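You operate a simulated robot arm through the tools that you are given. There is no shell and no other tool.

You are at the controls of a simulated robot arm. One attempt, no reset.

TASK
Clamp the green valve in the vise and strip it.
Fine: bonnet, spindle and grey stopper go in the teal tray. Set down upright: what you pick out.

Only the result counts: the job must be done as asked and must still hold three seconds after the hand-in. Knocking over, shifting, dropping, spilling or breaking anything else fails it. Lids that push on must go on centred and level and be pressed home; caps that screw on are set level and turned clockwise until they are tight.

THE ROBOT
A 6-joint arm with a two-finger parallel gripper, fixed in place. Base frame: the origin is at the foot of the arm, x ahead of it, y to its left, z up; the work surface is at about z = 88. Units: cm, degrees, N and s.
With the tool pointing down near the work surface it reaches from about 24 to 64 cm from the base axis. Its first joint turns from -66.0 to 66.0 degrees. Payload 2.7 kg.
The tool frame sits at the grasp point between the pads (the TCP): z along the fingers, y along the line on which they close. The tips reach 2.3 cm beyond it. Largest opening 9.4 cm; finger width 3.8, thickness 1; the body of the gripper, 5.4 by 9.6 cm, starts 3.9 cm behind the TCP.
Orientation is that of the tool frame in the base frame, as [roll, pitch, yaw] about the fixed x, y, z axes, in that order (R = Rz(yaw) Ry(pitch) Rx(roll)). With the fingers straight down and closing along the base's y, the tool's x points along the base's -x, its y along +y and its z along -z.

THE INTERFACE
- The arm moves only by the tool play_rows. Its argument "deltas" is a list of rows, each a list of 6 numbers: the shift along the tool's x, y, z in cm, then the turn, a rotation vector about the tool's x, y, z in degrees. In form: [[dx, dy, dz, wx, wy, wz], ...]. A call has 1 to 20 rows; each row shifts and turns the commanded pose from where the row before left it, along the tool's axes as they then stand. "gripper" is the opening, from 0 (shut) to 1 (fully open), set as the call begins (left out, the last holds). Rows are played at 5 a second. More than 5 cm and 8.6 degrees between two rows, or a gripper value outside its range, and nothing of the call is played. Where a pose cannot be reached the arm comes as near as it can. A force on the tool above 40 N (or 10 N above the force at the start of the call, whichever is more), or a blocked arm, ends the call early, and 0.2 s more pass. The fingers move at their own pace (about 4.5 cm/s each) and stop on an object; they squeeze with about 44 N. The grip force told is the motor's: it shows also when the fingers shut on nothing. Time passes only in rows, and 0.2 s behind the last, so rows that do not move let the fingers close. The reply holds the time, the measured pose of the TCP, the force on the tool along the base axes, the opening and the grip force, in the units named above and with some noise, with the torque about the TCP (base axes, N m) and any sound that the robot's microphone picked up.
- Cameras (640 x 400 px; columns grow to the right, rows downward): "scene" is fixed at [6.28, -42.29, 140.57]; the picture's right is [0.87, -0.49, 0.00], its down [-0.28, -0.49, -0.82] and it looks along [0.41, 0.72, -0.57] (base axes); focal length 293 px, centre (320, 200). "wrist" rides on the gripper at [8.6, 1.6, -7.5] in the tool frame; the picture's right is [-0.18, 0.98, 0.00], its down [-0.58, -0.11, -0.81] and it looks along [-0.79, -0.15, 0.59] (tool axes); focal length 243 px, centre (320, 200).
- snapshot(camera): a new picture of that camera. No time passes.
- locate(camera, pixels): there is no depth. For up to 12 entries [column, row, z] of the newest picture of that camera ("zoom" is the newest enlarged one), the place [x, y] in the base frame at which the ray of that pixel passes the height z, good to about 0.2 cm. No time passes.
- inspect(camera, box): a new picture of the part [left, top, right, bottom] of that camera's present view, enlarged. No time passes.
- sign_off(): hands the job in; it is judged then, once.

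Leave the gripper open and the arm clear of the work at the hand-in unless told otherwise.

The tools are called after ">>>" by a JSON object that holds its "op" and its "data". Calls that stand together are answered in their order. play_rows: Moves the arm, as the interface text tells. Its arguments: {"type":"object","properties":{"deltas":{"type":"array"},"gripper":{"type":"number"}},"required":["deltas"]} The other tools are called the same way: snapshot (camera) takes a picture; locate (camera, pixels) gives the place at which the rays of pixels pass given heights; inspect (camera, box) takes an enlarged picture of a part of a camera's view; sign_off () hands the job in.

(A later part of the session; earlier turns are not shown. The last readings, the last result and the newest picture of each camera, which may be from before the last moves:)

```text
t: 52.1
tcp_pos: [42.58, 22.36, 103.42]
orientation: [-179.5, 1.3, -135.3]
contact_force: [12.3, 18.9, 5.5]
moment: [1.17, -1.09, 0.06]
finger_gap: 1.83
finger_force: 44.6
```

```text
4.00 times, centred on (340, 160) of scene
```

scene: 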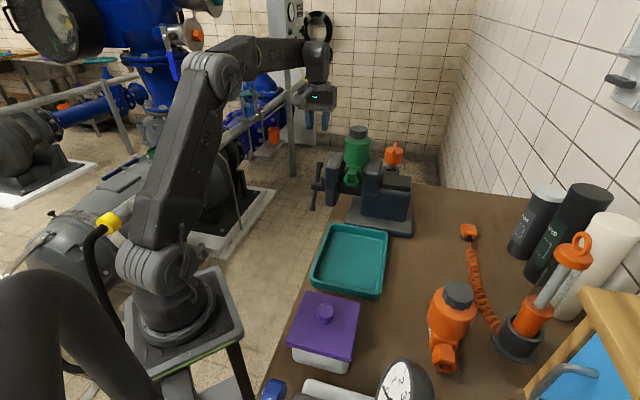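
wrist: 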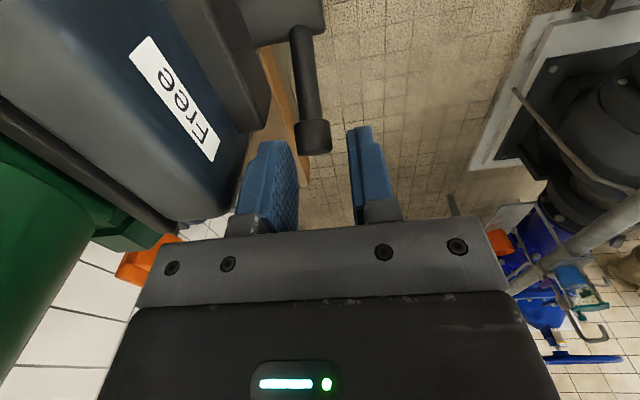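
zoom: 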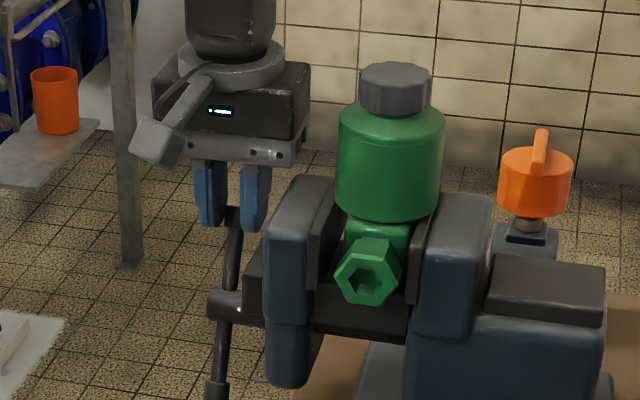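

It turns; resistance is mostly pad twist. I continue as a rigid rotation about the hub, turning the hand with the bar (5° per row).

>>> {"op": "play_rows", "data": {"deltas": [[0.672, -0.084, -0.152, 0, -5, 0], [0.672, -0.084, -0.152, 0, -5, 0], [0.672, -0.084, -0.152, 0, -5, 0], [0.672, -0.084, -0.152, 0, -5, 0], [0, 0, 0, 0, 0, 0]]}}

>>> {"op": "inspect", "data": {"camera": "wrist", "box": [190, 40, 430, 240]}}

>>> {"op": "inspect", "data": {"camera": "scene", "box": [290, 110, 390, 210]}}

```text
t: 53.3
tcp_pos: [40.82, 20.06, 103.65]
orientation: [-179.6, 21.0, -135.3]
contact_force: [-4.0, 23.0, 16.5]
moment: [1.19, -0.63, 0.34]
finger_gap: 1.82
finger_force: 45.1
```

```text
2.00 times, centred on (310, 140) of wrist
```

zoom: 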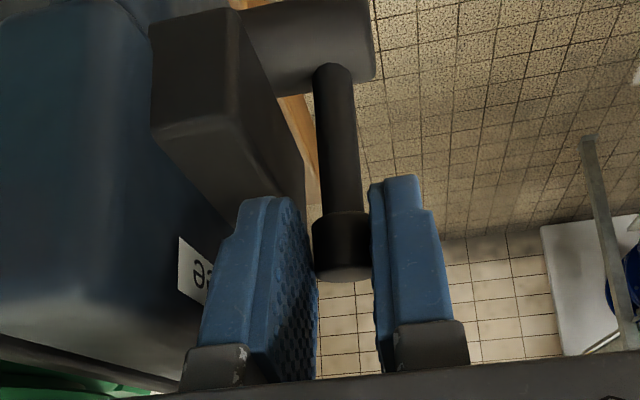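

```text
4.00 times, centred on (340, 160) of scene
```

zoom: 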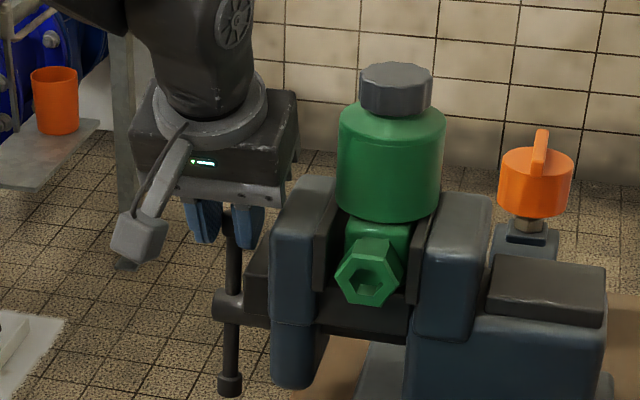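

Good: jaw advanced another ≈0.45 cm, bar ≈96°. I continue four more rows, easing the side load.

>>> {"op": "play_rows", "data": {"deltas": [[0.672, 0.1, -0.22, 0, -5, 0], [0.672, -0.06, -0.16, 0, -5, 0], [0.672, -0.06, -0.152, 0, -5, 0], [0.672, -0.06, -0.152, 0, -5, 0], [0, 0, 0, 0, 0, 0]]}}

>>> {"op": "inspect", "data": {"camera": "scene", "box": [290, 110, 390, 210]}}

>>> {"op": "snapshot", "data": {"camera": "wrist"}}

```text
t: 54.2
tcp_pos: [39.59, 18.51, 103.37]
orientation: [-179.2, 37.8, -134.9]
contact_force: [7.5, 5.9, -7.1]
moment: [0.0, -0.35, 0.0]
finger_gap: 1.79
finger_force: 45.0
stopped in row 4: the force on the tool passed its limit at 41 N (the readings are from after the stop); the commanded pose is now the measured one
```

```text
4.00 times, centred on (340, 160) of scene
```

zoom: 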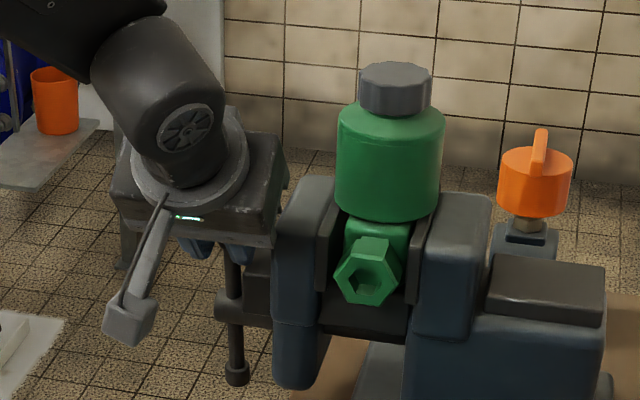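

```text
taken
```

wrist: 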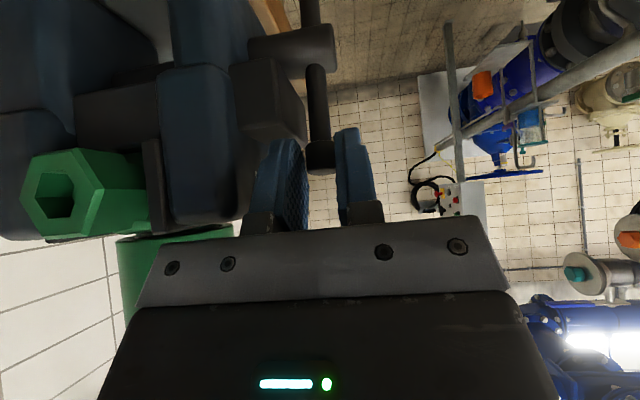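

Stopped at 41 N with the bar ≈110°. I check whether the jaw has reached the valve.

>>> {"op": "inspect", "data": {"camera": "scene", "box": [350, 145, 400, 195]}}

>>> {"op": "inspect", "data": {"camera": "wrist", "box": [0, 40, 260, 260]}}

```text
8.00 times, centred on (375, 170) of scene
```

zoom: 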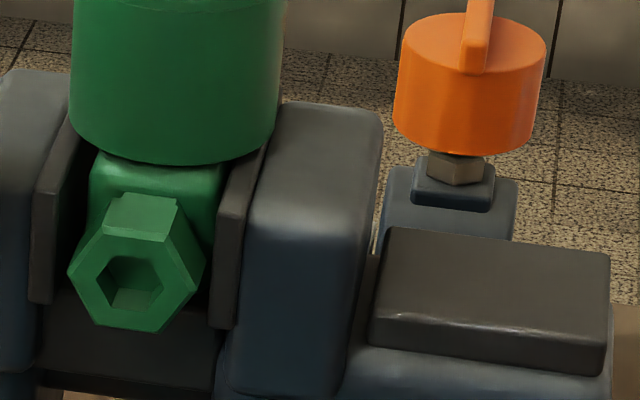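

```text
1.82 times, centred on (130, 150) of wrist
```

zoom: 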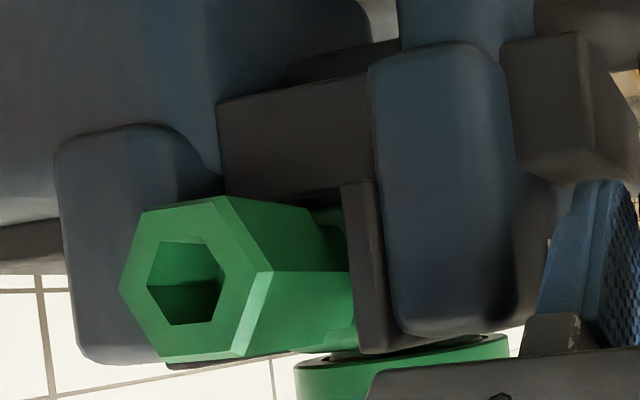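

A gap of ≈0.5–0.7 cm remains on the moving side; the stop came from side loads. I continue with the relieved pose in smaller steps.

>>> {"op": "play_rows", "data": {"deltas": [[0.54, -0.05, -0.12, 0, -4, 0], [0.54, -0.06, -0.12, 0, -4, 0], [0.54, -0.06, -0.12, 0, -4, 0], [0, 0, 0, 0, 0, 0]]}}

>>> {"op": "inspect", "data": {"camera": "scene", "box": [290, 110, 390, 210]}}

```text
t: 54.9
tcp_pos: [39.16, 17.96, 103.25]
orientation: [-179.1, 47.5, -134.7]
contact_force: [8.1, 6.1, -5.7]
moment: [0.17, -0.19, 0.0]
finger_gap: 1.76
finger_force: 44.6
stopped in row 3: the force on the tool passed its limit at 42 N (the readings are from after the stop); the commanded pose is now the measured one
```

```text
4.00 times, centred on (340, 160) of scene
```

zoom: 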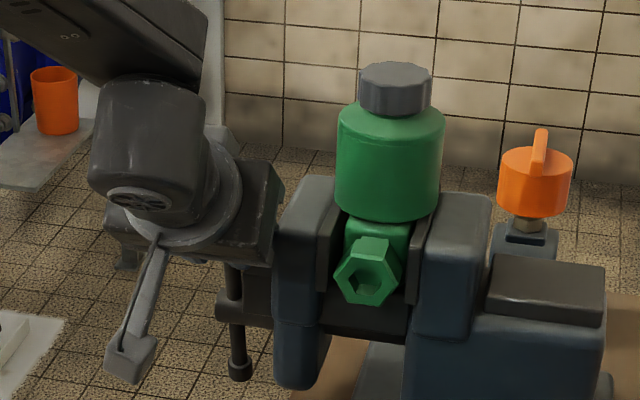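

>>> {"op": "inspect", "data": {"camera": "scene", "box": [350, 145, 400, 195]}}

>>> {"op": "snapshot", "data": {"camera": "wrist"}}

>>> {"op": "inspect", "data": {"camera": "wrist", "box": [100, 0, 420, 240]}}

```text
8.00 times, centred on (375, 170) of scene
```

zoom: 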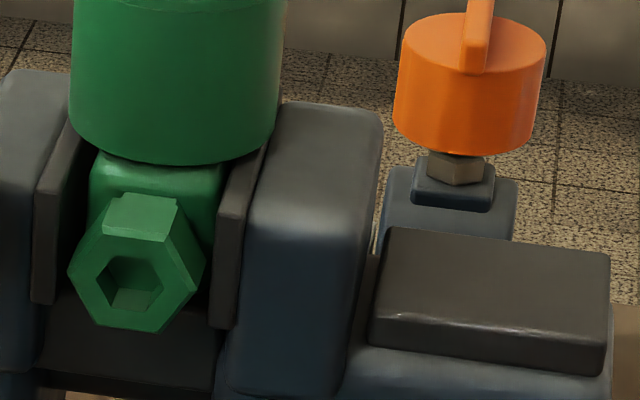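

```text
taken
```

wrist: 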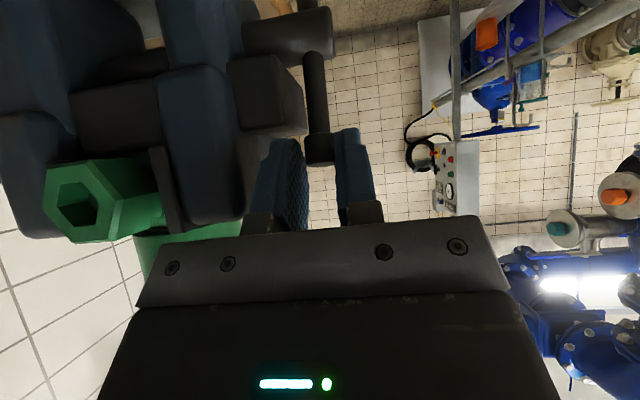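

```text
1.67 times, centred on (260, 120) of wrist
```

zoom: 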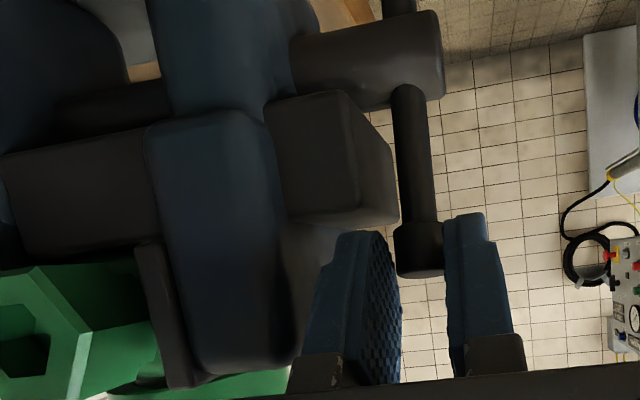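

I measure the bar angle from its lower knob, scene ≈(320,203).

>>> {"op": "locate", "data": {"camera": "scene", "pixels": [[320, 203, 89.5], [320, 203, 90], [320, 203, 91], [315, 186, 95.8]]}}

>>> {"op": "inspect", "data": {"camera": "scene", "box": [300, 160, 350, 210]}}

```text
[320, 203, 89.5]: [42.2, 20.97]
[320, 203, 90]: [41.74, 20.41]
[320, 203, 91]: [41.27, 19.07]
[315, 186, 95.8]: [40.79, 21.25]
```

```text
8.00 times, centred on (325, 185) of scene
```

zoom: 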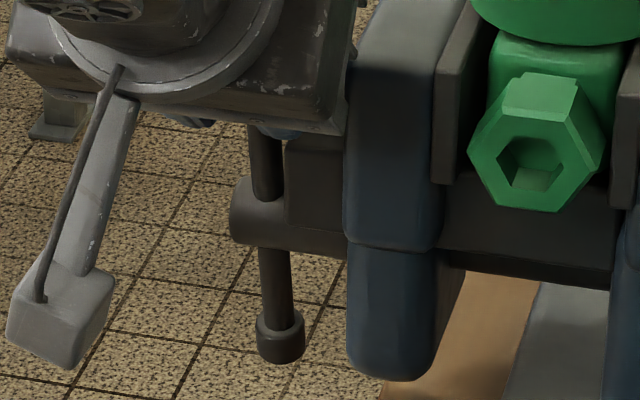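

>>> {"op": "inspect", "data": {"camera": "scene", "box": [330, 130, 400, 200]}}

```text
5.71 times, centred on (365, 165) of scene
```

zoom: 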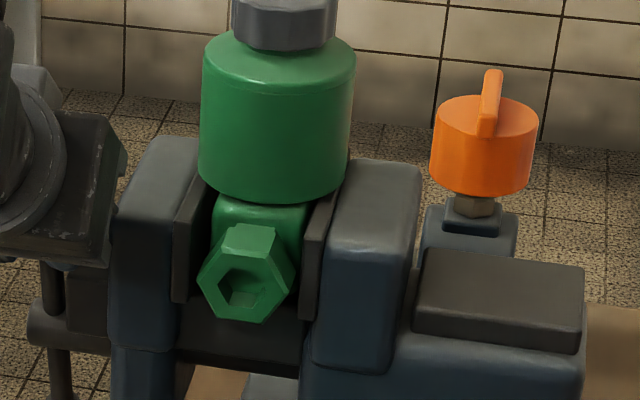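

The bar itself stands at ≈97°; the fingers have been slipping round the knob, and the jaw still has ≈0.6 cm to go. I let go, back out along the tool axis, rise and level the hand.

>>> {"op": "play_rows", "data": {"deltas": [[0, 0, 0, 0, 0, 0], [0, 0, 0, 0, 0, 0], [0, 0, -2, 0, 0, 0], [0, 0, -2.5, 0, 0, 0], [-2.95, 0, -2.7, 0, 0, 0], [-2.95, 0, -2.7, 0, 0, 0], [0, 0, 0, -0.9, 0, 0], [0, 0, 0, 0, 7.9, 0], [0, 0, 0, 0, 7.9, 0], [0, 0, 0, 0, 7.9, 0], [0, 0, 0, 0, 7.9, 0], [0, 0, 0, 0, 7.9, 0], [0, 0, 0, 0, 8.0, 0]], "gripper": 0.3}}

>>> {"op": "inspect", "data": {"camera": "scene", "box": [290, 120, 410, 210]}}

>>> {"op": "snapshot", "data": {"camera": "wrist"}}

```text
t: 57.7
tcp_pos: [36.57, 15.6, 114.42]
orientation: [-180.0, -0.1, -134.7]
contact_force: [0.1, -0.4, -0.1]
moment: [0.0, -0.01, -0.01]
finger_gap: 2.8
finger_force: 0.0
```

```text
4.44 times, centred on (350, 165) of scene
```

zoom: 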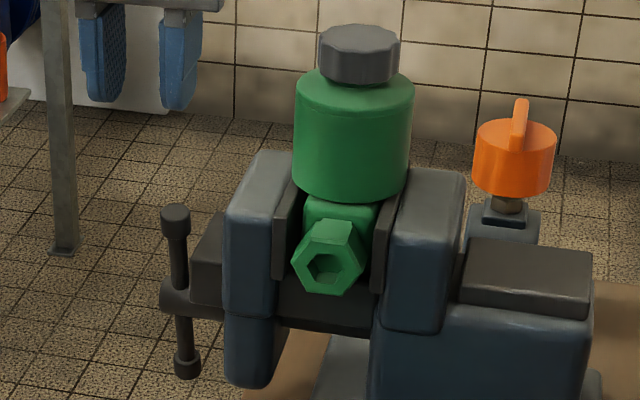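

```text
taken
```

wrist: 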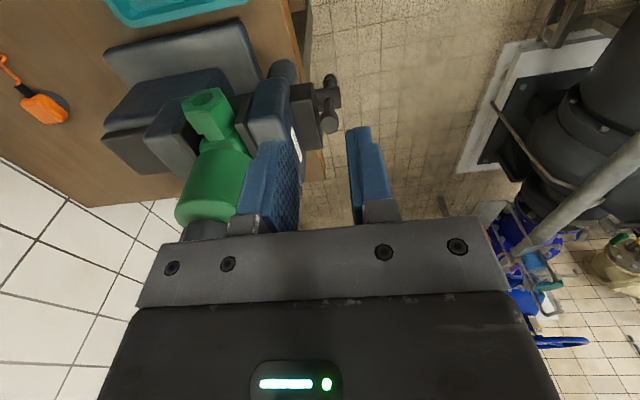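

Bar stays near vertical, jaw unchanged. I locate its top knob: scene (317.3,169.5), wrist (329,122)?

>>> {"op": "locate", "data": {"camera": "scene", "pixels": [[317.3, 169.5, 101.5], [317.3, 169.5, 102], [317.3, 169.5, 102.5], [319.8, 202.2, 89.5]]}}

>>> {"op": "inspect", "data": {"camera": "wrist", "box": [150, 50, 390, 240]}}

```text
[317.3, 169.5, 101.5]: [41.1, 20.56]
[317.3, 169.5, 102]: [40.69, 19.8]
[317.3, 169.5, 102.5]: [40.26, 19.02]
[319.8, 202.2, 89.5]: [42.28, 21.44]
```

```text
2.11 times, centred on (270, 145) of wrist
```

zoom: 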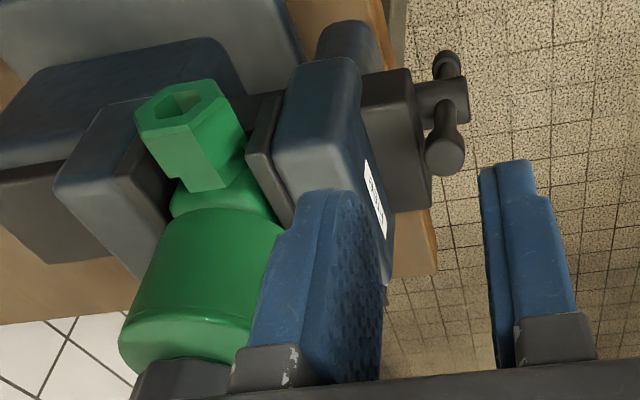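

>>> {"op": "inspect", "data": {"camera": "wrist", "box": [190, 70, 290, 170]}}

>>> {"op": "inspect", "data": {"camera": "scene", "box": [350, 150, 390, 190]}}

```text
4.00 times, centred on (240, 120) of wrist
```

zoom: 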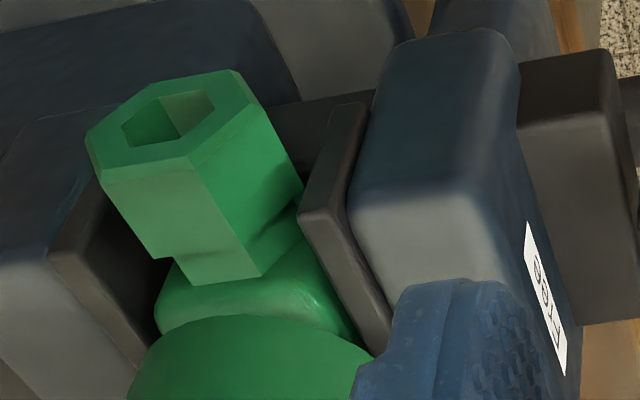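

```text
10.00 times, centred on (370, 170) of scene
```

zoom: 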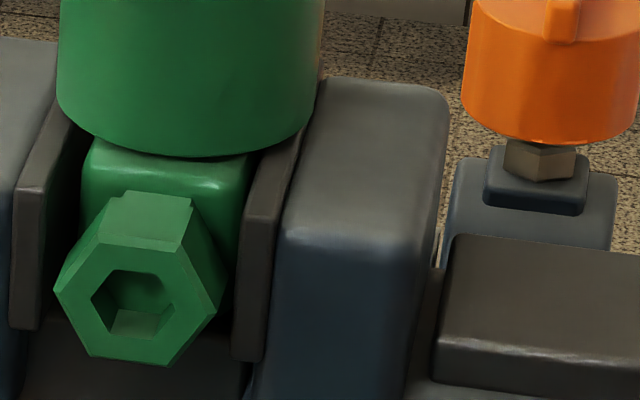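

>>> {"op": "locate", "data": {"camera": "wrist", "pixels": [[235, 123.75, 105], [251, 157.5, 105], [172.5, 133.75, 105], [196, 162.5, 105], [200, 145, 104.5], [247.5, 150, 104.5], [200, 145, 103.5], [247.5, 150, 103.5]]}}

```text
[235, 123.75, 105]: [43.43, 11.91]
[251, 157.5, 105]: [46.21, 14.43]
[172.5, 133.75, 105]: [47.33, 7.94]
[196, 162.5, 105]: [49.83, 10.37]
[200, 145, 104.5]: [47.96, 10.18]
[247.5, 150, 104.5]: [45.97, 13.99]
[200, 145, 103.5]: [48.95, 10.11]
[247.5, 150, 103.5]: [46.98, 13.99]
```

I need a clear look straight along the jaw gap. I move to the near side of the gap, clear of everything at z≈111.

>>> {"op": "play_rows", "data": {"deltas": [[2.9, -2, 0, 0, 0, 0], [0, -4, 0, 0, 0, 0], [0, -4, 0, 0, 0, 0], [0, -1.7, 3.0, 0, 0, 0], [0, 0, 0, 0, 0, 0]]}}

>>> {"op": "snapshot", "data": {"camera": "wrist"}}

>>> {"op": "inspect", "data": {"camera": "wrist", "box": [230, 60, 430, 220]}}

```text
t: 58.9
tcp_pos: [43.17, 5.25, 111.3]
orientation: [-180.0, 0.0, -134.6]
contact_force: [-0.5, 0.3, 0.4]
moment: [0.04, 0.03, 0.03]
finger_gap: 2.83
finger_force: 0.1
```

```text
taken
```

wrist: 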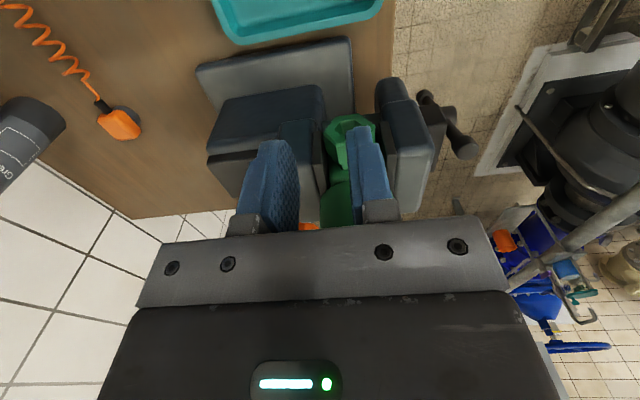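

```text
2.50 times, centred on (330, 140) of wrist
```

zoom: 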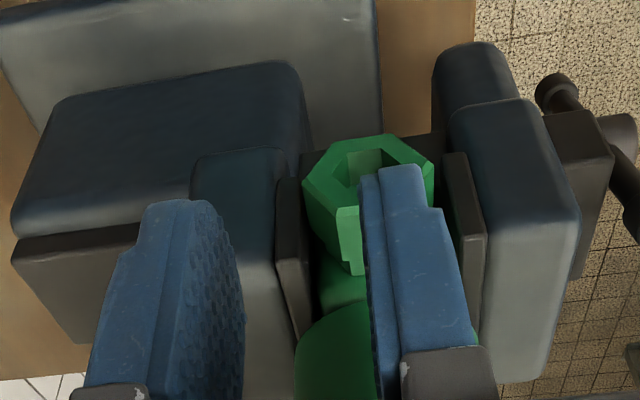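

A finger hides the gap; I open fully and centre on it.

>>> {"op": "play_rows", "data": {"deltas": [[0.5, 1.3, 0, 0, 0, 0], [0, 0, 0, 0, 0, 0], [0, 0, 0, 0, 0, 0], [0, 0, 0, 0, 0, 0]], "gripper": 1}}

>>> {"op": "inspect", "data": {"camera": "wrist", "box": [260, 80, 420, 220]}}

>>> {"op": "inspect", "data": {"camera": "wrist", "box": [290, 90, 390, 180]}}

```text
t: 59.9
tcp_pos: [41.73, 5.92, 111.25]
orientation: [-180.0, 0.0, -134.5]
contact_force: [0.0, -0.2, 0.7]
moment: [0.0, 0.0, 0.0]
finger_gap: 9.41
finger_force: 0.0
```

```text
2.86 times, centred on (340, 150) of wrist
```

zoom: 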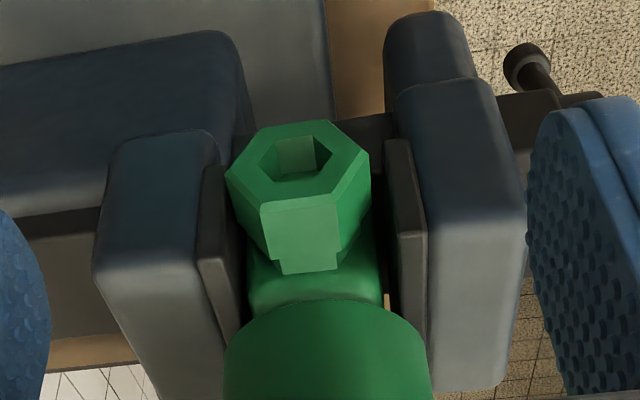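

```text
4.44 times, centred on (340, 135) of wrist
```

zoom: 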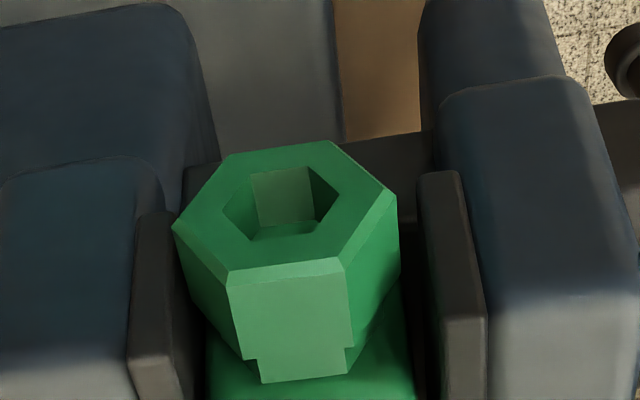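

Now it is plain: the moving plate still has ≈0.5 cm to the body (floor shows through at zoom (387,300)), the fixed side ≈0.15 cm. ≈35° more is needed. I go back behind the jaw and push the top knob toward −t with shut fingers (hand at yaw 135, 20° tilt).

>>> {"op": "play_rows", "data": {"deltas": [[0, 3.87, -1, 0, 0, 0], [0, 3.87, -1, 0, 0, 0], [0, 3.87, -1, 0, 0, 0], [-4.4, 0, 0, 0, 0, 0], [-4.4, 0, 0, 0, 0, 0], [-4.4, 0, 0, 0, 0, 0], [0, 0, 0, 0, 0, 8.2], [0, 0, 0, 0, 0, 8.2], [0, 0, 0, 0, 0, 8.2], [0, 0, 0, 0, 0, 8.2], [0, 0, 0, 0, 0, 8.2], [0, 0, 0, 0, 0, 8.2], [0, 0, 0, 0, 0, 8.2], [0, 0, 0, 0, 0, 8.2], [0, 0, 0, 0, 0, 8.2], [0, 0, 0, 0, 0, 8.2], [0, 0, 0, 0, 0, 8.5], [0, 0, 0, 0, -6.67, 0], [0, 0, 0, 0, -6.67, 0], [0, 0, 0, 0, -6.67, 0]], "gripper": 0}}

>>> {"op": "snapshot", "data": {"camera": "wrist"}}

```text
t: 64.1
tcp_pos: [42.55, 23.4, 114.47]
orientation: [-180.0, 20.1, 134.8]
contact_force: [0.1, 0.0, 0.3]
moment: [0.05, 0.04, -0.01]
finger_gap: 0.0
finger_force: 42.5
```

```text
taken
```

wrist: 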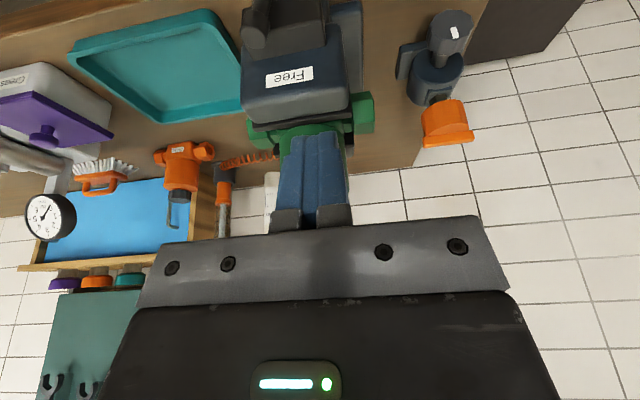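

TCP is at s=13.5, t=46.6, beyond the knob (t≈42.9). I lower to tip ≈100.5.

>>> {"op": "play_rows", "data": {"deltas": [[1.37, 0, 3.76, 0, 0, 0], [1.37, 0, 3.76, 0, 0, 0], [0.85, 0, 2.35, 0, 0, 0], [0.41, 0, 1.13, 0, 0, 0], [0, 0, 0, 0, 0, 0]]}}

>>> {"op": "snapshot", "data": {"camera": "wrist"}}

>>> {"op": "inspect", "data": {"camera": "scene", "box": [290, 110, 390, 210]}}

```text
t: 65.3
tcp_pos: [42.63, 23.72, 102.72]
orientation: [-180.0, 20.0, 134.9]
contact_force: [0.1, 0.1, 0.2]
moment: [0.02, 0.0, -0.01]
finger_gap: 0.02
finger_force: 42.0
```

```text
taken
```

wrist: 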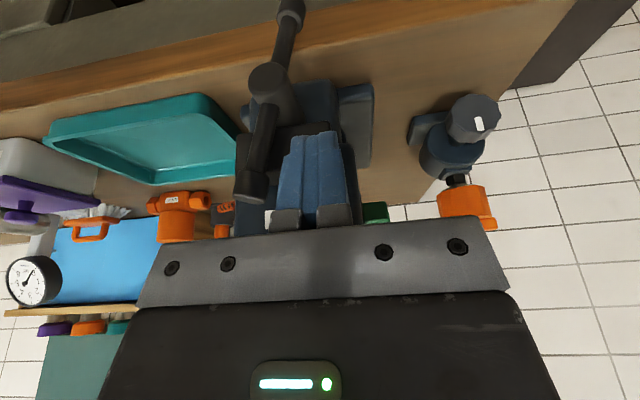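

```text
4.00 times, centred on (340, 160) of scene
```

zoom: 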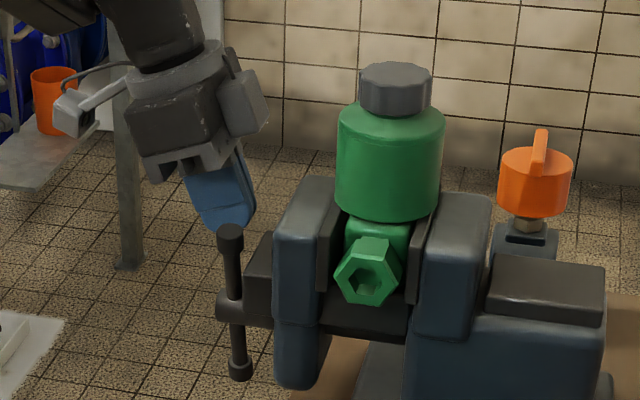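

I push −t in steps.

>>> {"op": "play_rows", "data": {"deltas": [[0, -1.5, 0, 0, 0, 0], [0, -0.8, 0, 0, 0, 0], [-0.05, -0.4, 0.02, 0, 0, 0], [-0.05, -0.4, 0.02, 0, 0, 0], [-0.05, -0.4, 0.02, 0, 0, 0], [-0.05, -0.4, 0.02, 0, 0, 0], [0, 0, 0, 0, 0, 0]]}}

>>> {"op": "snapshot", "data": {"camera": "wrist"}}

>>> {"op": "inspect", "data": {"camera": "scene", "box": [290, 110, 390, 210]}}

```text
t: 66.9
tcp_pos: [40.09, 20.55, 102.63]
orientation: [-180.0, 20.1, 134.9]
contact_force: [2.3, 2.2, -2.6]
moment: [0.12, -0.01, 0.05]
finger_gap: 0.0
finger_force: 42.3
```

```text
taken
```

wrist: 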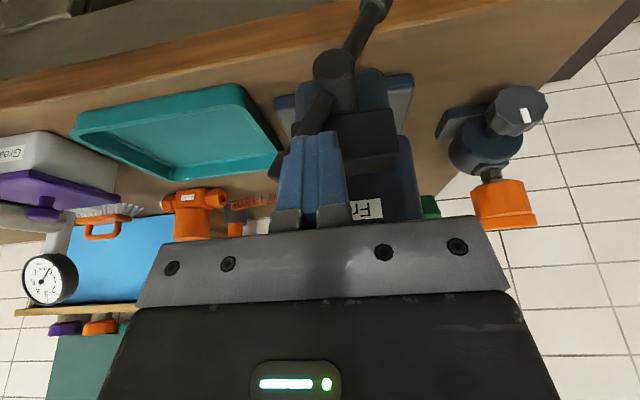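

```text
4.00 times, centred on (340, 160) of scene
```

zoom: 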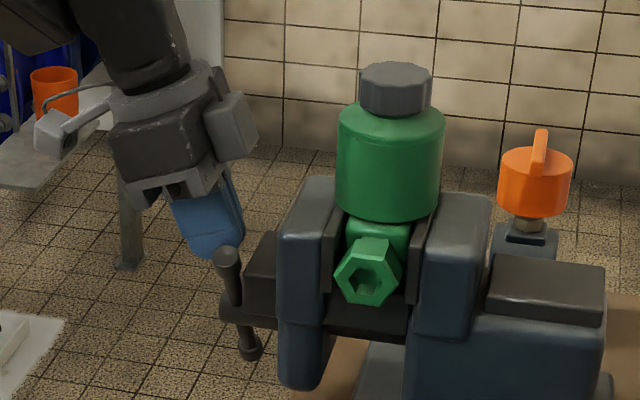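

Easy now (≈4 N), bar ≈118°, jaw advancing. I continue, lowering slightly to stay on the knob.

>>> {"op": "play_rows", "data": {"deltas": [[-0.02, -0.4, 0.11, 0, 0, 0], [-0.02, -0.4, 0.11, 0, 0, 0], [-0.02, -0.4, 0.11, 0, 0, 0], [-0.02, -0.4, 0.11, 0, 0, 0], [0, 0, 0, 0, 0, 0]]}}

>>> {"op": "inspect", "data": {"camera": "scene", "box": [290, 110, 390, 210]}}

>>> {"op": "inspect", "data": {"camera": "scene", "box": [350, 145, 400, 195]}}

>>> {"op": "snapshot", "data": {"camera": "wrist"}}

```text
t: 68.1
tcp_pos: [38.92, 19.28, 102.49]
orientation: [-180.0, 20.0, 134.9]
contact_force: [-0.7, 0.7, 3.0]
moment: [-0.07, -0.02, -0.04]
finger_gap: 0.01
finger_force: 42.4
```

```text
4.00 times, centred on (340, 160) of scene
```

zoom: 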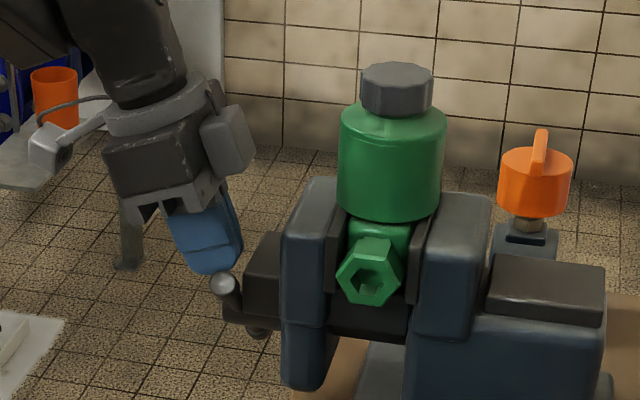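

```text
8.00 times, centred on (375, 170) of scene
```

zoom: 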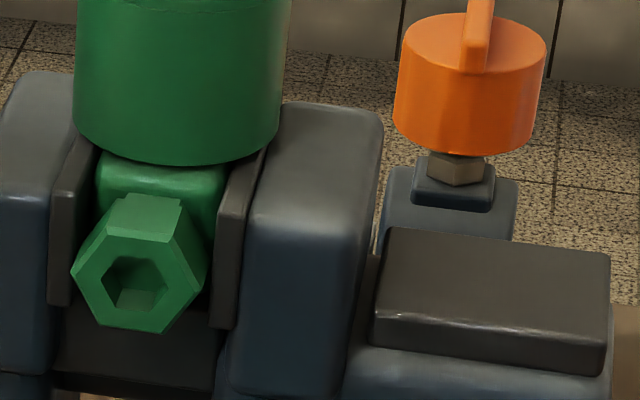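

```text
taken
```

wrist: 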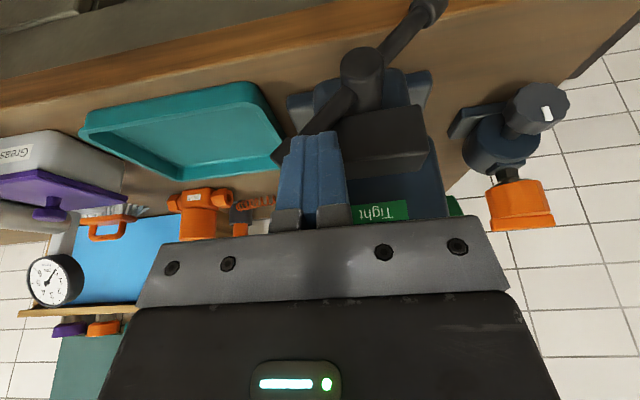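

The jaw label now reads "Tight" (green) and the valve has shifted against the fixed jaw: clamped. I back the finger off the knob, rise, level the hand, and open.

>>> {"op": "play_rows", "data": {"deltas": [[0, 0.5, 0, 0, 0, 0], [-0.34, 0, -0.94, 0, 0, 0], [-1.3, 0, -3.6, 0, 0, 0], [-1.37, 0, -3.76, 0, 0, 0], [-1.37, 0, -3.76, 0, 0, 0], [0, 0, 0, 0, 6.67, 0], [0, 0, 0, 0, 6.67, 0], [0, 0, 0, 0, 6.67, 0], [0, 0, 0, 0, 0, 0]]}}

>>> {"op": "snapshot", "data": {"camera": "wrist"}}

>>> {"op": "snapshot", "data": {"camera": "scene"}}

```text
t: 70.1
tcp_pos: [39.42, 19.62, 115.19]
orientation: [180.0, -0.1, 134.9]
contact_force: [0.7, -0.4, 0.2]
moment: [-0.02, 0.03, -0.01]
finger_gap: 0.0
finger_force: 42.8
```

```text
taken
```

wrist: 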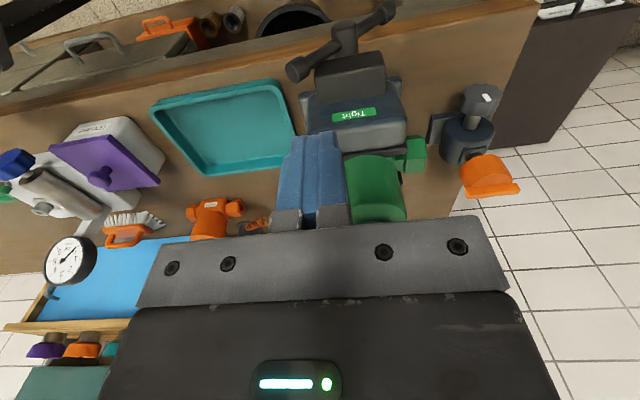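

```text
taken
```

scene: 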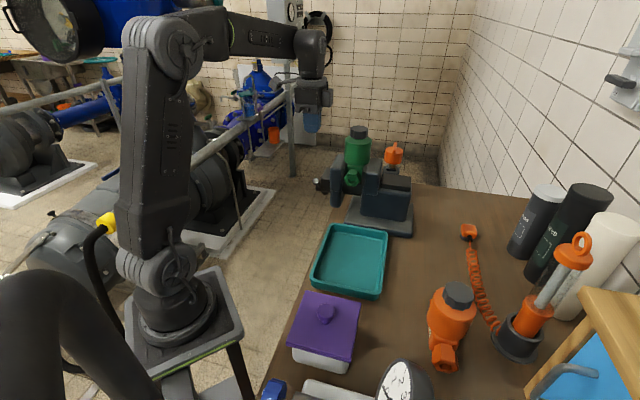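

Now for the grey cap. I go up and toward it for a good look, and measure the cap and the tray.

>>> {"op": "play_rows", "data": {"deltas": [[0, 0, -4, 0, 0, 0], [-2, 1.3, -1, 0, 0, 0], [-2, 1.3, 0, 0, 0, 0], [0, 0, 0, 0, 0, 0]], "gripper": 0.75}}

>>> {"op": "snapshot", "data": {"camera": "wrist"}}

>>> {"op": "inspect", "data": {"camera": "wrist", "box": [240, 90, 420, 230]}}

>>> {"op": "inspect", "data": {"camera": "scene", "box": [330, 115, 400, 195]}}

>>> {"op": "locate", "data": {"camera": "scene", "pixels": [[333, 226, 91], [388, 233, 91], [382, 298, 91], [312, 286, 91], [342, 234, 88.5], [381, 240, 88.5], [375, 288, 88.5], [320, 280, 88.5]]}}

```text
t: 71.1
tcp_pos: [44.24, 18.54, 120.05]
orientation: [179.9, 0.0, 134.8]
contact_force: [0.9, -0.4, -0.5]
moment: [0.02, 0.0, -0.01]
finger_gap: 7.04
finger_force: 0.1
```

```text
taken
```

wrist: 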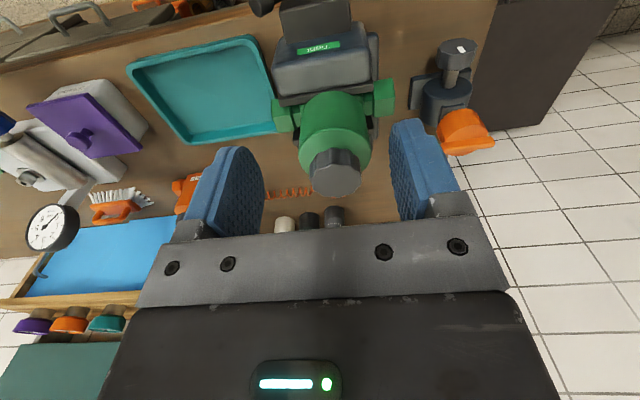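

```text
2.86 times, centred on (330, 160) of wrist
```

zoom: 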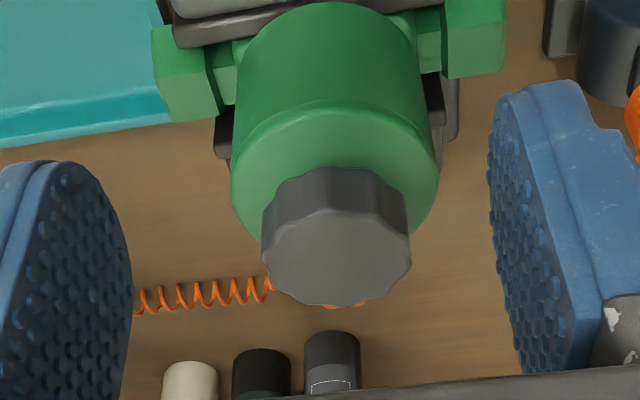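

```text
5.00 times, centred on (365, 155) of scene
```

zoom: 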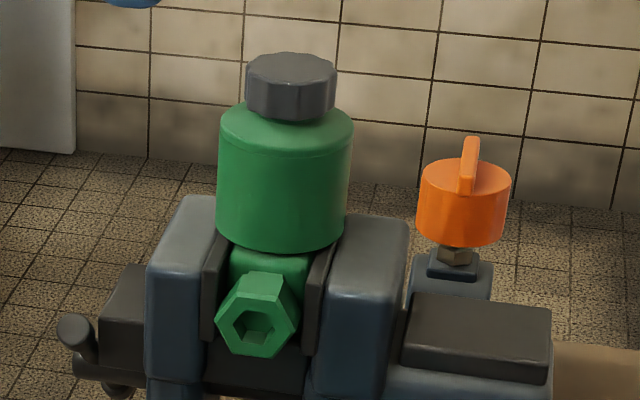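

```text
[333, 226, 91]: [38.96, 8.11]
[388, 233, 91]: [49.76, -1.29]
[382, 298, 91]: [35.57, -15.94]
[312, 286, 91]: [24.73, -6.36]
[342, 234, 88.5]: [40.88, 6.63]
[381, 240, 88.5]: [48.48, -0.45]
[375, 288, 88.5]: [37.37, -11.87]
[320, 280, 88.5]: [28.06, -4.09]
```

Tray inner floor centre ≈(38.7,-2.4). I triangulate the cap top: wrist (337,180), scene (359.2,129).

>>> {"op": "locate", "data": {"camera": "wrist", "pixels": [[337, 180.3, 113.5], [337, 180.3, 114], [337, 180.3, 114.5], [311, 180, 114], [363, 178, 114], [302, 164, 111.3], [372, 160, 111.3]]}}

>>> {"op": "locate", "data": {"camera": "scene", "pixels": [[359.2, 129, 113], [359.2, 129, 114], [359.2, 129, 115]]}}

```text
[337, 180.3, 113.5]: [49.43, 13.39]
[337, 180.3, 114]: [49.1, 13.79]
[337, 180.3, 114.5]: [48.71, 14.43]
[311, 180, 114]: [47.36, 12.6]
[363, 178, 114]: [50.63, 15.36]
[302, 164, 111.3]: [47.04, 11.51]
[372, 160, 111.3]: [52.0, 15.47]
```

```text
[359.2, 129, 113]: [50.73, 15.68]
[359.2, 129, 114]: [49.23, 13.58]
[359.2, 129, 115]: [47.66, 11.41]
```

Cap top centre (49.2,13.6,114.0), Ø≈4.3, its foot ≈111.3. I go above it and descend to tip ≈111.6 (TCP 113.9).

>>> {"op": "play_rows", "data": {"deltas": [[-3.5, 0, 0, 0, 0, 0], [-3.5, 0.02, 0, 0, 0, 0], [0, 0, 2.5, 0, 0, 0], [0, 0, 2, 0, 0, 0], [0, 0, 1, 0, 0, 0], [0, 0, 0.6, 0, 0, 0], [0, 0, 0, 0, 0, 0]], "gripper": 0.7}}

>>> {"op": "snapshot", "data": {"camera": "wrist"}}

>>> {"op": "inspect", "data": {"camera": "scene", "box": [320, 90, 410, 180]}}

```text
t: 72.7
tcp_pos: [49.07, 13.8, 113.97]
orientation: [179.9, -0.1, 134.9]
contact_force: [0.2, 0.0, -0.1]
moment: [0.01, 0.01, -0.02]
finger_gap: 6.58
finger_force: 0.0
```

```text
taken
```

wrist: 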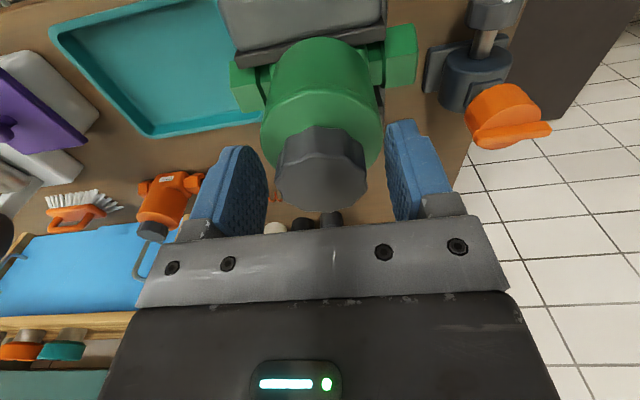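

```text
4.44 times, centred on (365, 135) of scene
```

zoom: 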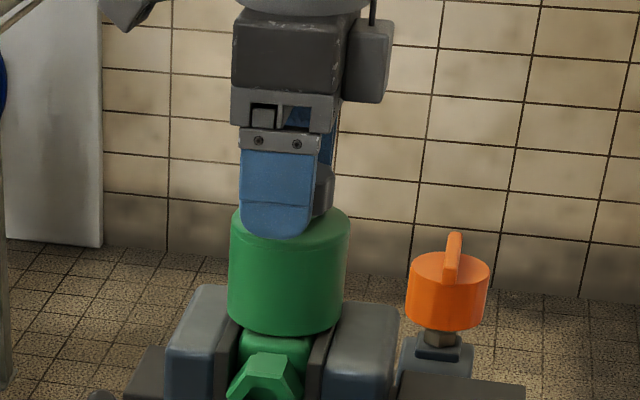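

Cap is centred between the pads. I close on it.

>>> {"op": "play_rows", "data": {"deltas": [[0, 0, 0, 0, 0, 0], [0, 0, 0, 0, 0, 0], [0, 0, 0, 0, 0, 0], [0, 0, 0, 0, 0, 0], [0, 0, 0, 0, 0, 0]], "gripper": 0}}

>>> {"op": "snapshot", "data": {"camera": "wrist"}}

```text
t: 73.9
tcp_pos: [49.01, 13.67, 113.95]
orientation: [180.0, 0.0, 134.9]
contact_force: [3.3, 1.8, 0.0]
moment: [0.1, -0.16, 0.01]
finger_gap: 4.36
finger_force: 44.0
```

```text
taken
```

wrist: 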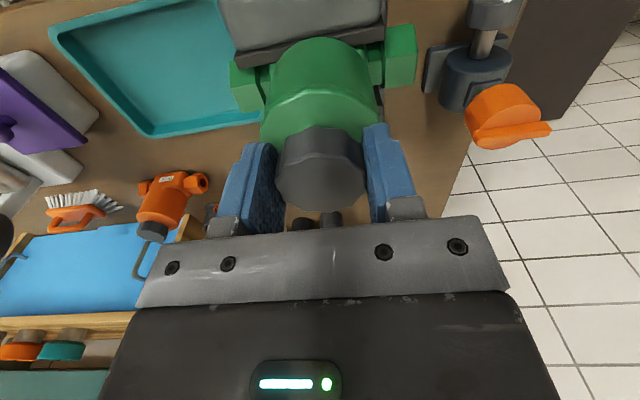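

Gripped at 4.36 cm. I turn counter-clockwise (tool z negative) 24° and read torque.

>>> {"op": "play_rows", "data": {"deltas": [[0, 0, 0, 0, 0, -6], [0, 0, 0, 0, 0, -6], [0, 0, 0, 0, 0, -6], [0, 0, 0, 0, 0, -6], [0, 0, 0, 0, 0, 0]]}}

>>> {"op": "snapshot", "data": {"camera": "wrist"}}

```text
t: 75.1
tcp_pos: [48.96, 13.55, 114.05]
orientation: [-179.9, -0.1, 158.9]
contact_force: [-9.3, -2.1, 2.3]
moment: [-0.13, 0.48, -0.04]
finger_gap: 4.36
finger_force: 44.0
```

```text
taken
```

wrist: 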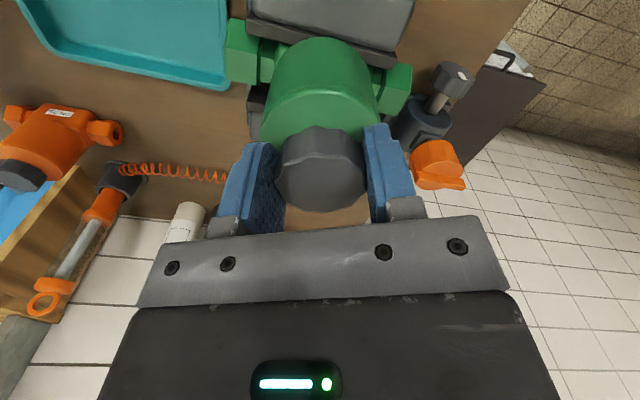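

It turns almost freely. I relieve the small side load and keep turning CCW.

>>> {"op": "play_rows", "data": {"deltas": [[0.1, -0.07, 0, 0, 0, 0], [0, 0, -0.02, 0, 0, -8], [0, 0, -0.02, 0, 0, -8], [0, 0, -0.02, 0, 0, -8], [0, 0, -0.02, 0, 0, -8], [0, 0, -0.02, 0, 0, -8], [0, 0, -0.02, 0, 0, -8], [0, 0, -0.02, 0, 0, -8], [0, 0, -0.02, 0, 0, -8], [0, 0, 0, 0, 0, 0]]}}

>>> {"op": "snapshot", "data": {"camera": "wrist"}}

>>> {"op": "inspect", "data": {"camera": "scene", "box": [320, 90, 410, 180]}}

```text
t: 77.3
tcp_pos: [48.96, 13.4, 114.17]
orientation: [-179.6, -0.2, -137.1]
contact_force: [8.7, -21.0, -0.2]
moment: [-0.9, -0.19, -0.02]
finger_gap: 4.38
finger_force: 43.8
```

```text
taken
```

wrist: 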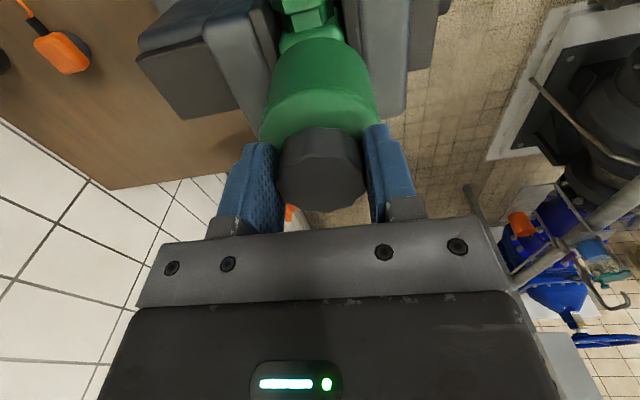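

```text
4.44 times, centred on (365, 135) of scene
```

zoom: 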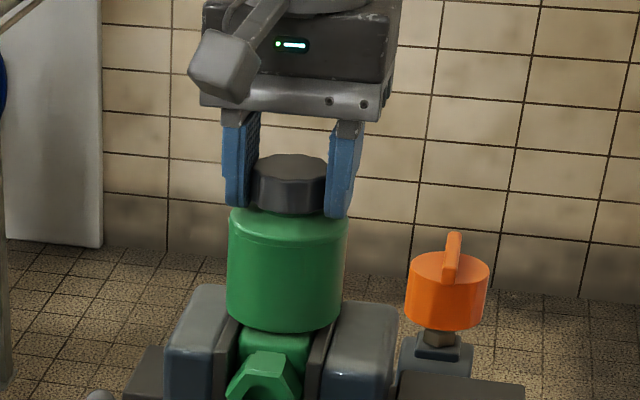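

≈88° done; the grip is slightly off-centre (+s load 21 N). I open, recentre +0.2 in s, and wind the hand back for the next bite.

>>> {"op": "play_rows", "data": {"deltas": [[0, 0, 0, 0, 0, 0], [0, 0, 0, 0, 0, 0], [0, -0.15, 0, 0, 0, 8], [0, 0, 0, 0, 0, 8], [0, 0, 0, 0, 0, 8], [0, 0, 0, 0, 0, 8], [0, 0, 0, 0, 0, 8], [0, 0, 0, 0, 0, 8], [0, 0, 0, 0, 0, 8], [0, 0, 0, 0, 0, 8], [0, 0, 0, 0, 0, 8], [0, 0, 0, 0, 0, 8], [0, 0, 0, 0, 0, 8], [0, 0, 0, 0, 0, 8], [0, 0, 0, 0, 0, 8], [0, 0, 0, 0, 0, 8], [0, 0, 0, 0, 0, 8], [0, 0, 0, 0, 0, 8], [0, 0, 0, 0, 0, 8], [0, 0, 0, 0, 0, 8]], "gripper": 0.65}}

>>> {"op": "snapshot", "data": {"camera": "wrist"}}

>>> {"op": "inspect", "data": {"camera": "scene", "box": [320, 90, 410, 180]}}

```text
t: 81.5
tcp_pos: [49.12, 13.52, 114.09]
orientation: [180.0, 0.0, 78.7]
contact_force: [0.0, 0.4, 0.3]
moment: [0.02, -0.01, 0.01]
finger_gap: 6.12
finger_force: 0.2
```

```text
taken
```

wrist: 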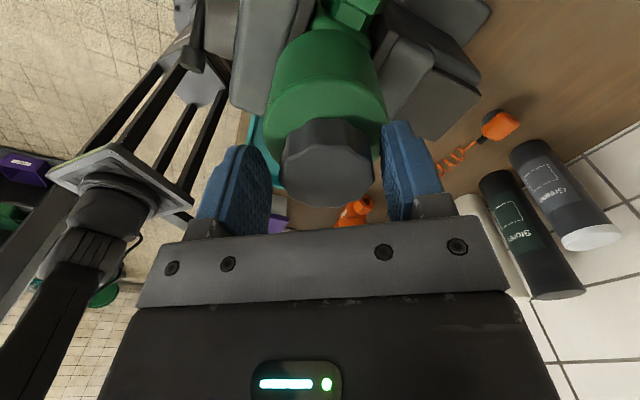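

```text
4.44 times, centred on (365, 135) of scene
```

zoom: 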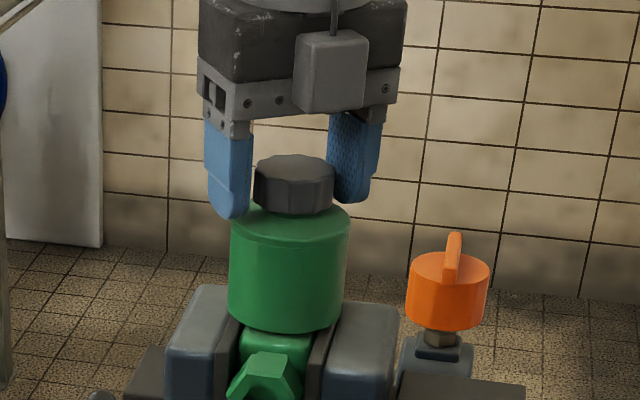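

Centred again (fingers' midpoint and cap both at column 327). I close and turn another 136°.

>>> {"op": "play_rows", "data": {"deltas": [[0, 0, 0, 0, 0, 0], [0, 0, 0, 0, 0, 0], [0, 0, 0, 0, 0, 0], [0, 0, -0.02, 0, 0, -8], [0, 0, -0.02, 0, 0, -8], [0, 0, -0.02, 0, 0, -8], [0, 0, -0.02, 0, 0, -8], [0, 0, -0.02, 0, 0, -8], [0, 0, -0.02, 0, 0, -8], [0, 0, -0.02, 0, 0, -8], [0, 0, -0.02, 0, 0, -8], [0, 0, -0.02, 0, 0, -8], [0, 0, -0.02, 0, 0, -8], [0, 0, -0.02, 0, 0, -8], [0, 0, -0.02, 0, 0, -8], [0, 0, -0.02, 0, 0, -8], [0, 0, -0.02, 0, 0, -8], [0, 0, -0.02, 0, 0, -8], [0, 0, -0.02, 0, 0, -8], [0, 0, 0, 0, 0, 0]], "gripper": 0}}

>>> {"op": "snapshot", "data": {"camera": "wrist"}}

>>> {"op": "inspect", "data": {"camera": "scene", "box": [320, 90, 410, 180]}}

```text
t: 85.7
tcp_pos: [49.0, 13.47, 114.49]
orientation: [179.9, 0.0, -153.0]
contact_force: [-0.4, 0.4, -1.8]
moment: [0.0, -0.02, 0.04]
finger_gap: 4.39
finger_force: 43.9
```

```text
taken
```

wrist: 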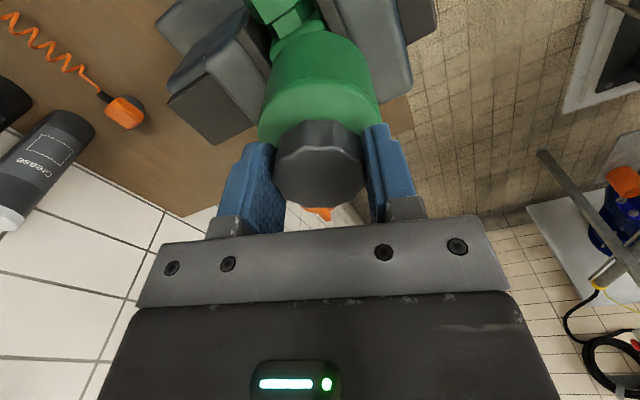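

```text
4.44 times, centred on (365, 135) of scene
```

zoom: 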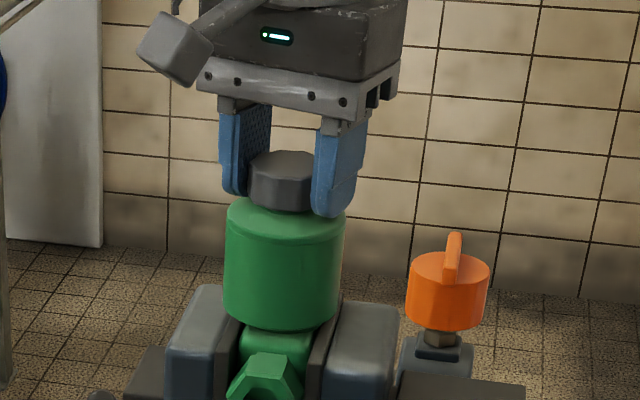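

The green barrel seems to have shifted slightly with the turning. I zoom in to see what is actually rotating.

>>> {"op": "inspect", "data": {"camera": "scene", "box": [340, 125, 400, 185]}}

>>> {"op": "inspect", "data": {"camera": "wrist", "box": [220, 0, 420, 220]}}

```text
6.67 times, centred on (370, 155) of scene
```

zoom: 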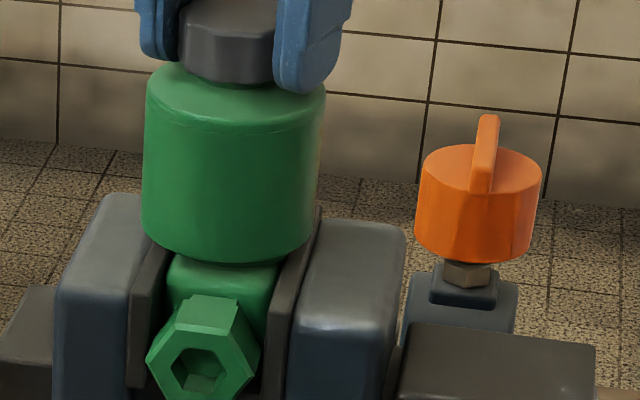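

```text
1.82 times, centred on (320, 110) of wrist
```

zoom: 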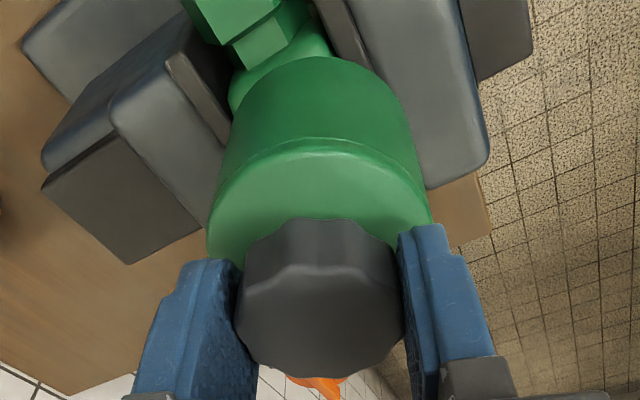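

Fz is -1.8 N: it seems the cap and barrel together (the bonnet) now hang on the hand. I lift 0.3 cm gently to test.

>>> {"op": "play_rows", "data": {"deltas": [[0, 0, -0.15, 0, 0, 0], [0, 0, -0.15, 0, 0, 0], [0, 0, 0, 0, 0, 0]]}}

>>> {"op": "inspect", "data": {"camera": "scene", "box": [340, 125, 400, 185]}}

```text
t: 86.5
tcp_pos: [48.95, 13.62, 114.84]
orientation: [-179.9, 0.0, -153.1]
contact_force: [-0.1, 0.5, -1.1]
moment: [0.0, 0.0, -0.02]
finger_gap: 4.38
finger_force: 44.0
```

```text
6.67 times, centred on (370, 155) of scene
```

zoom: 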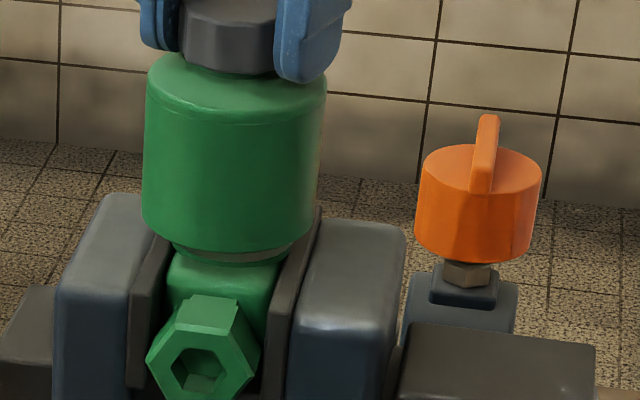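

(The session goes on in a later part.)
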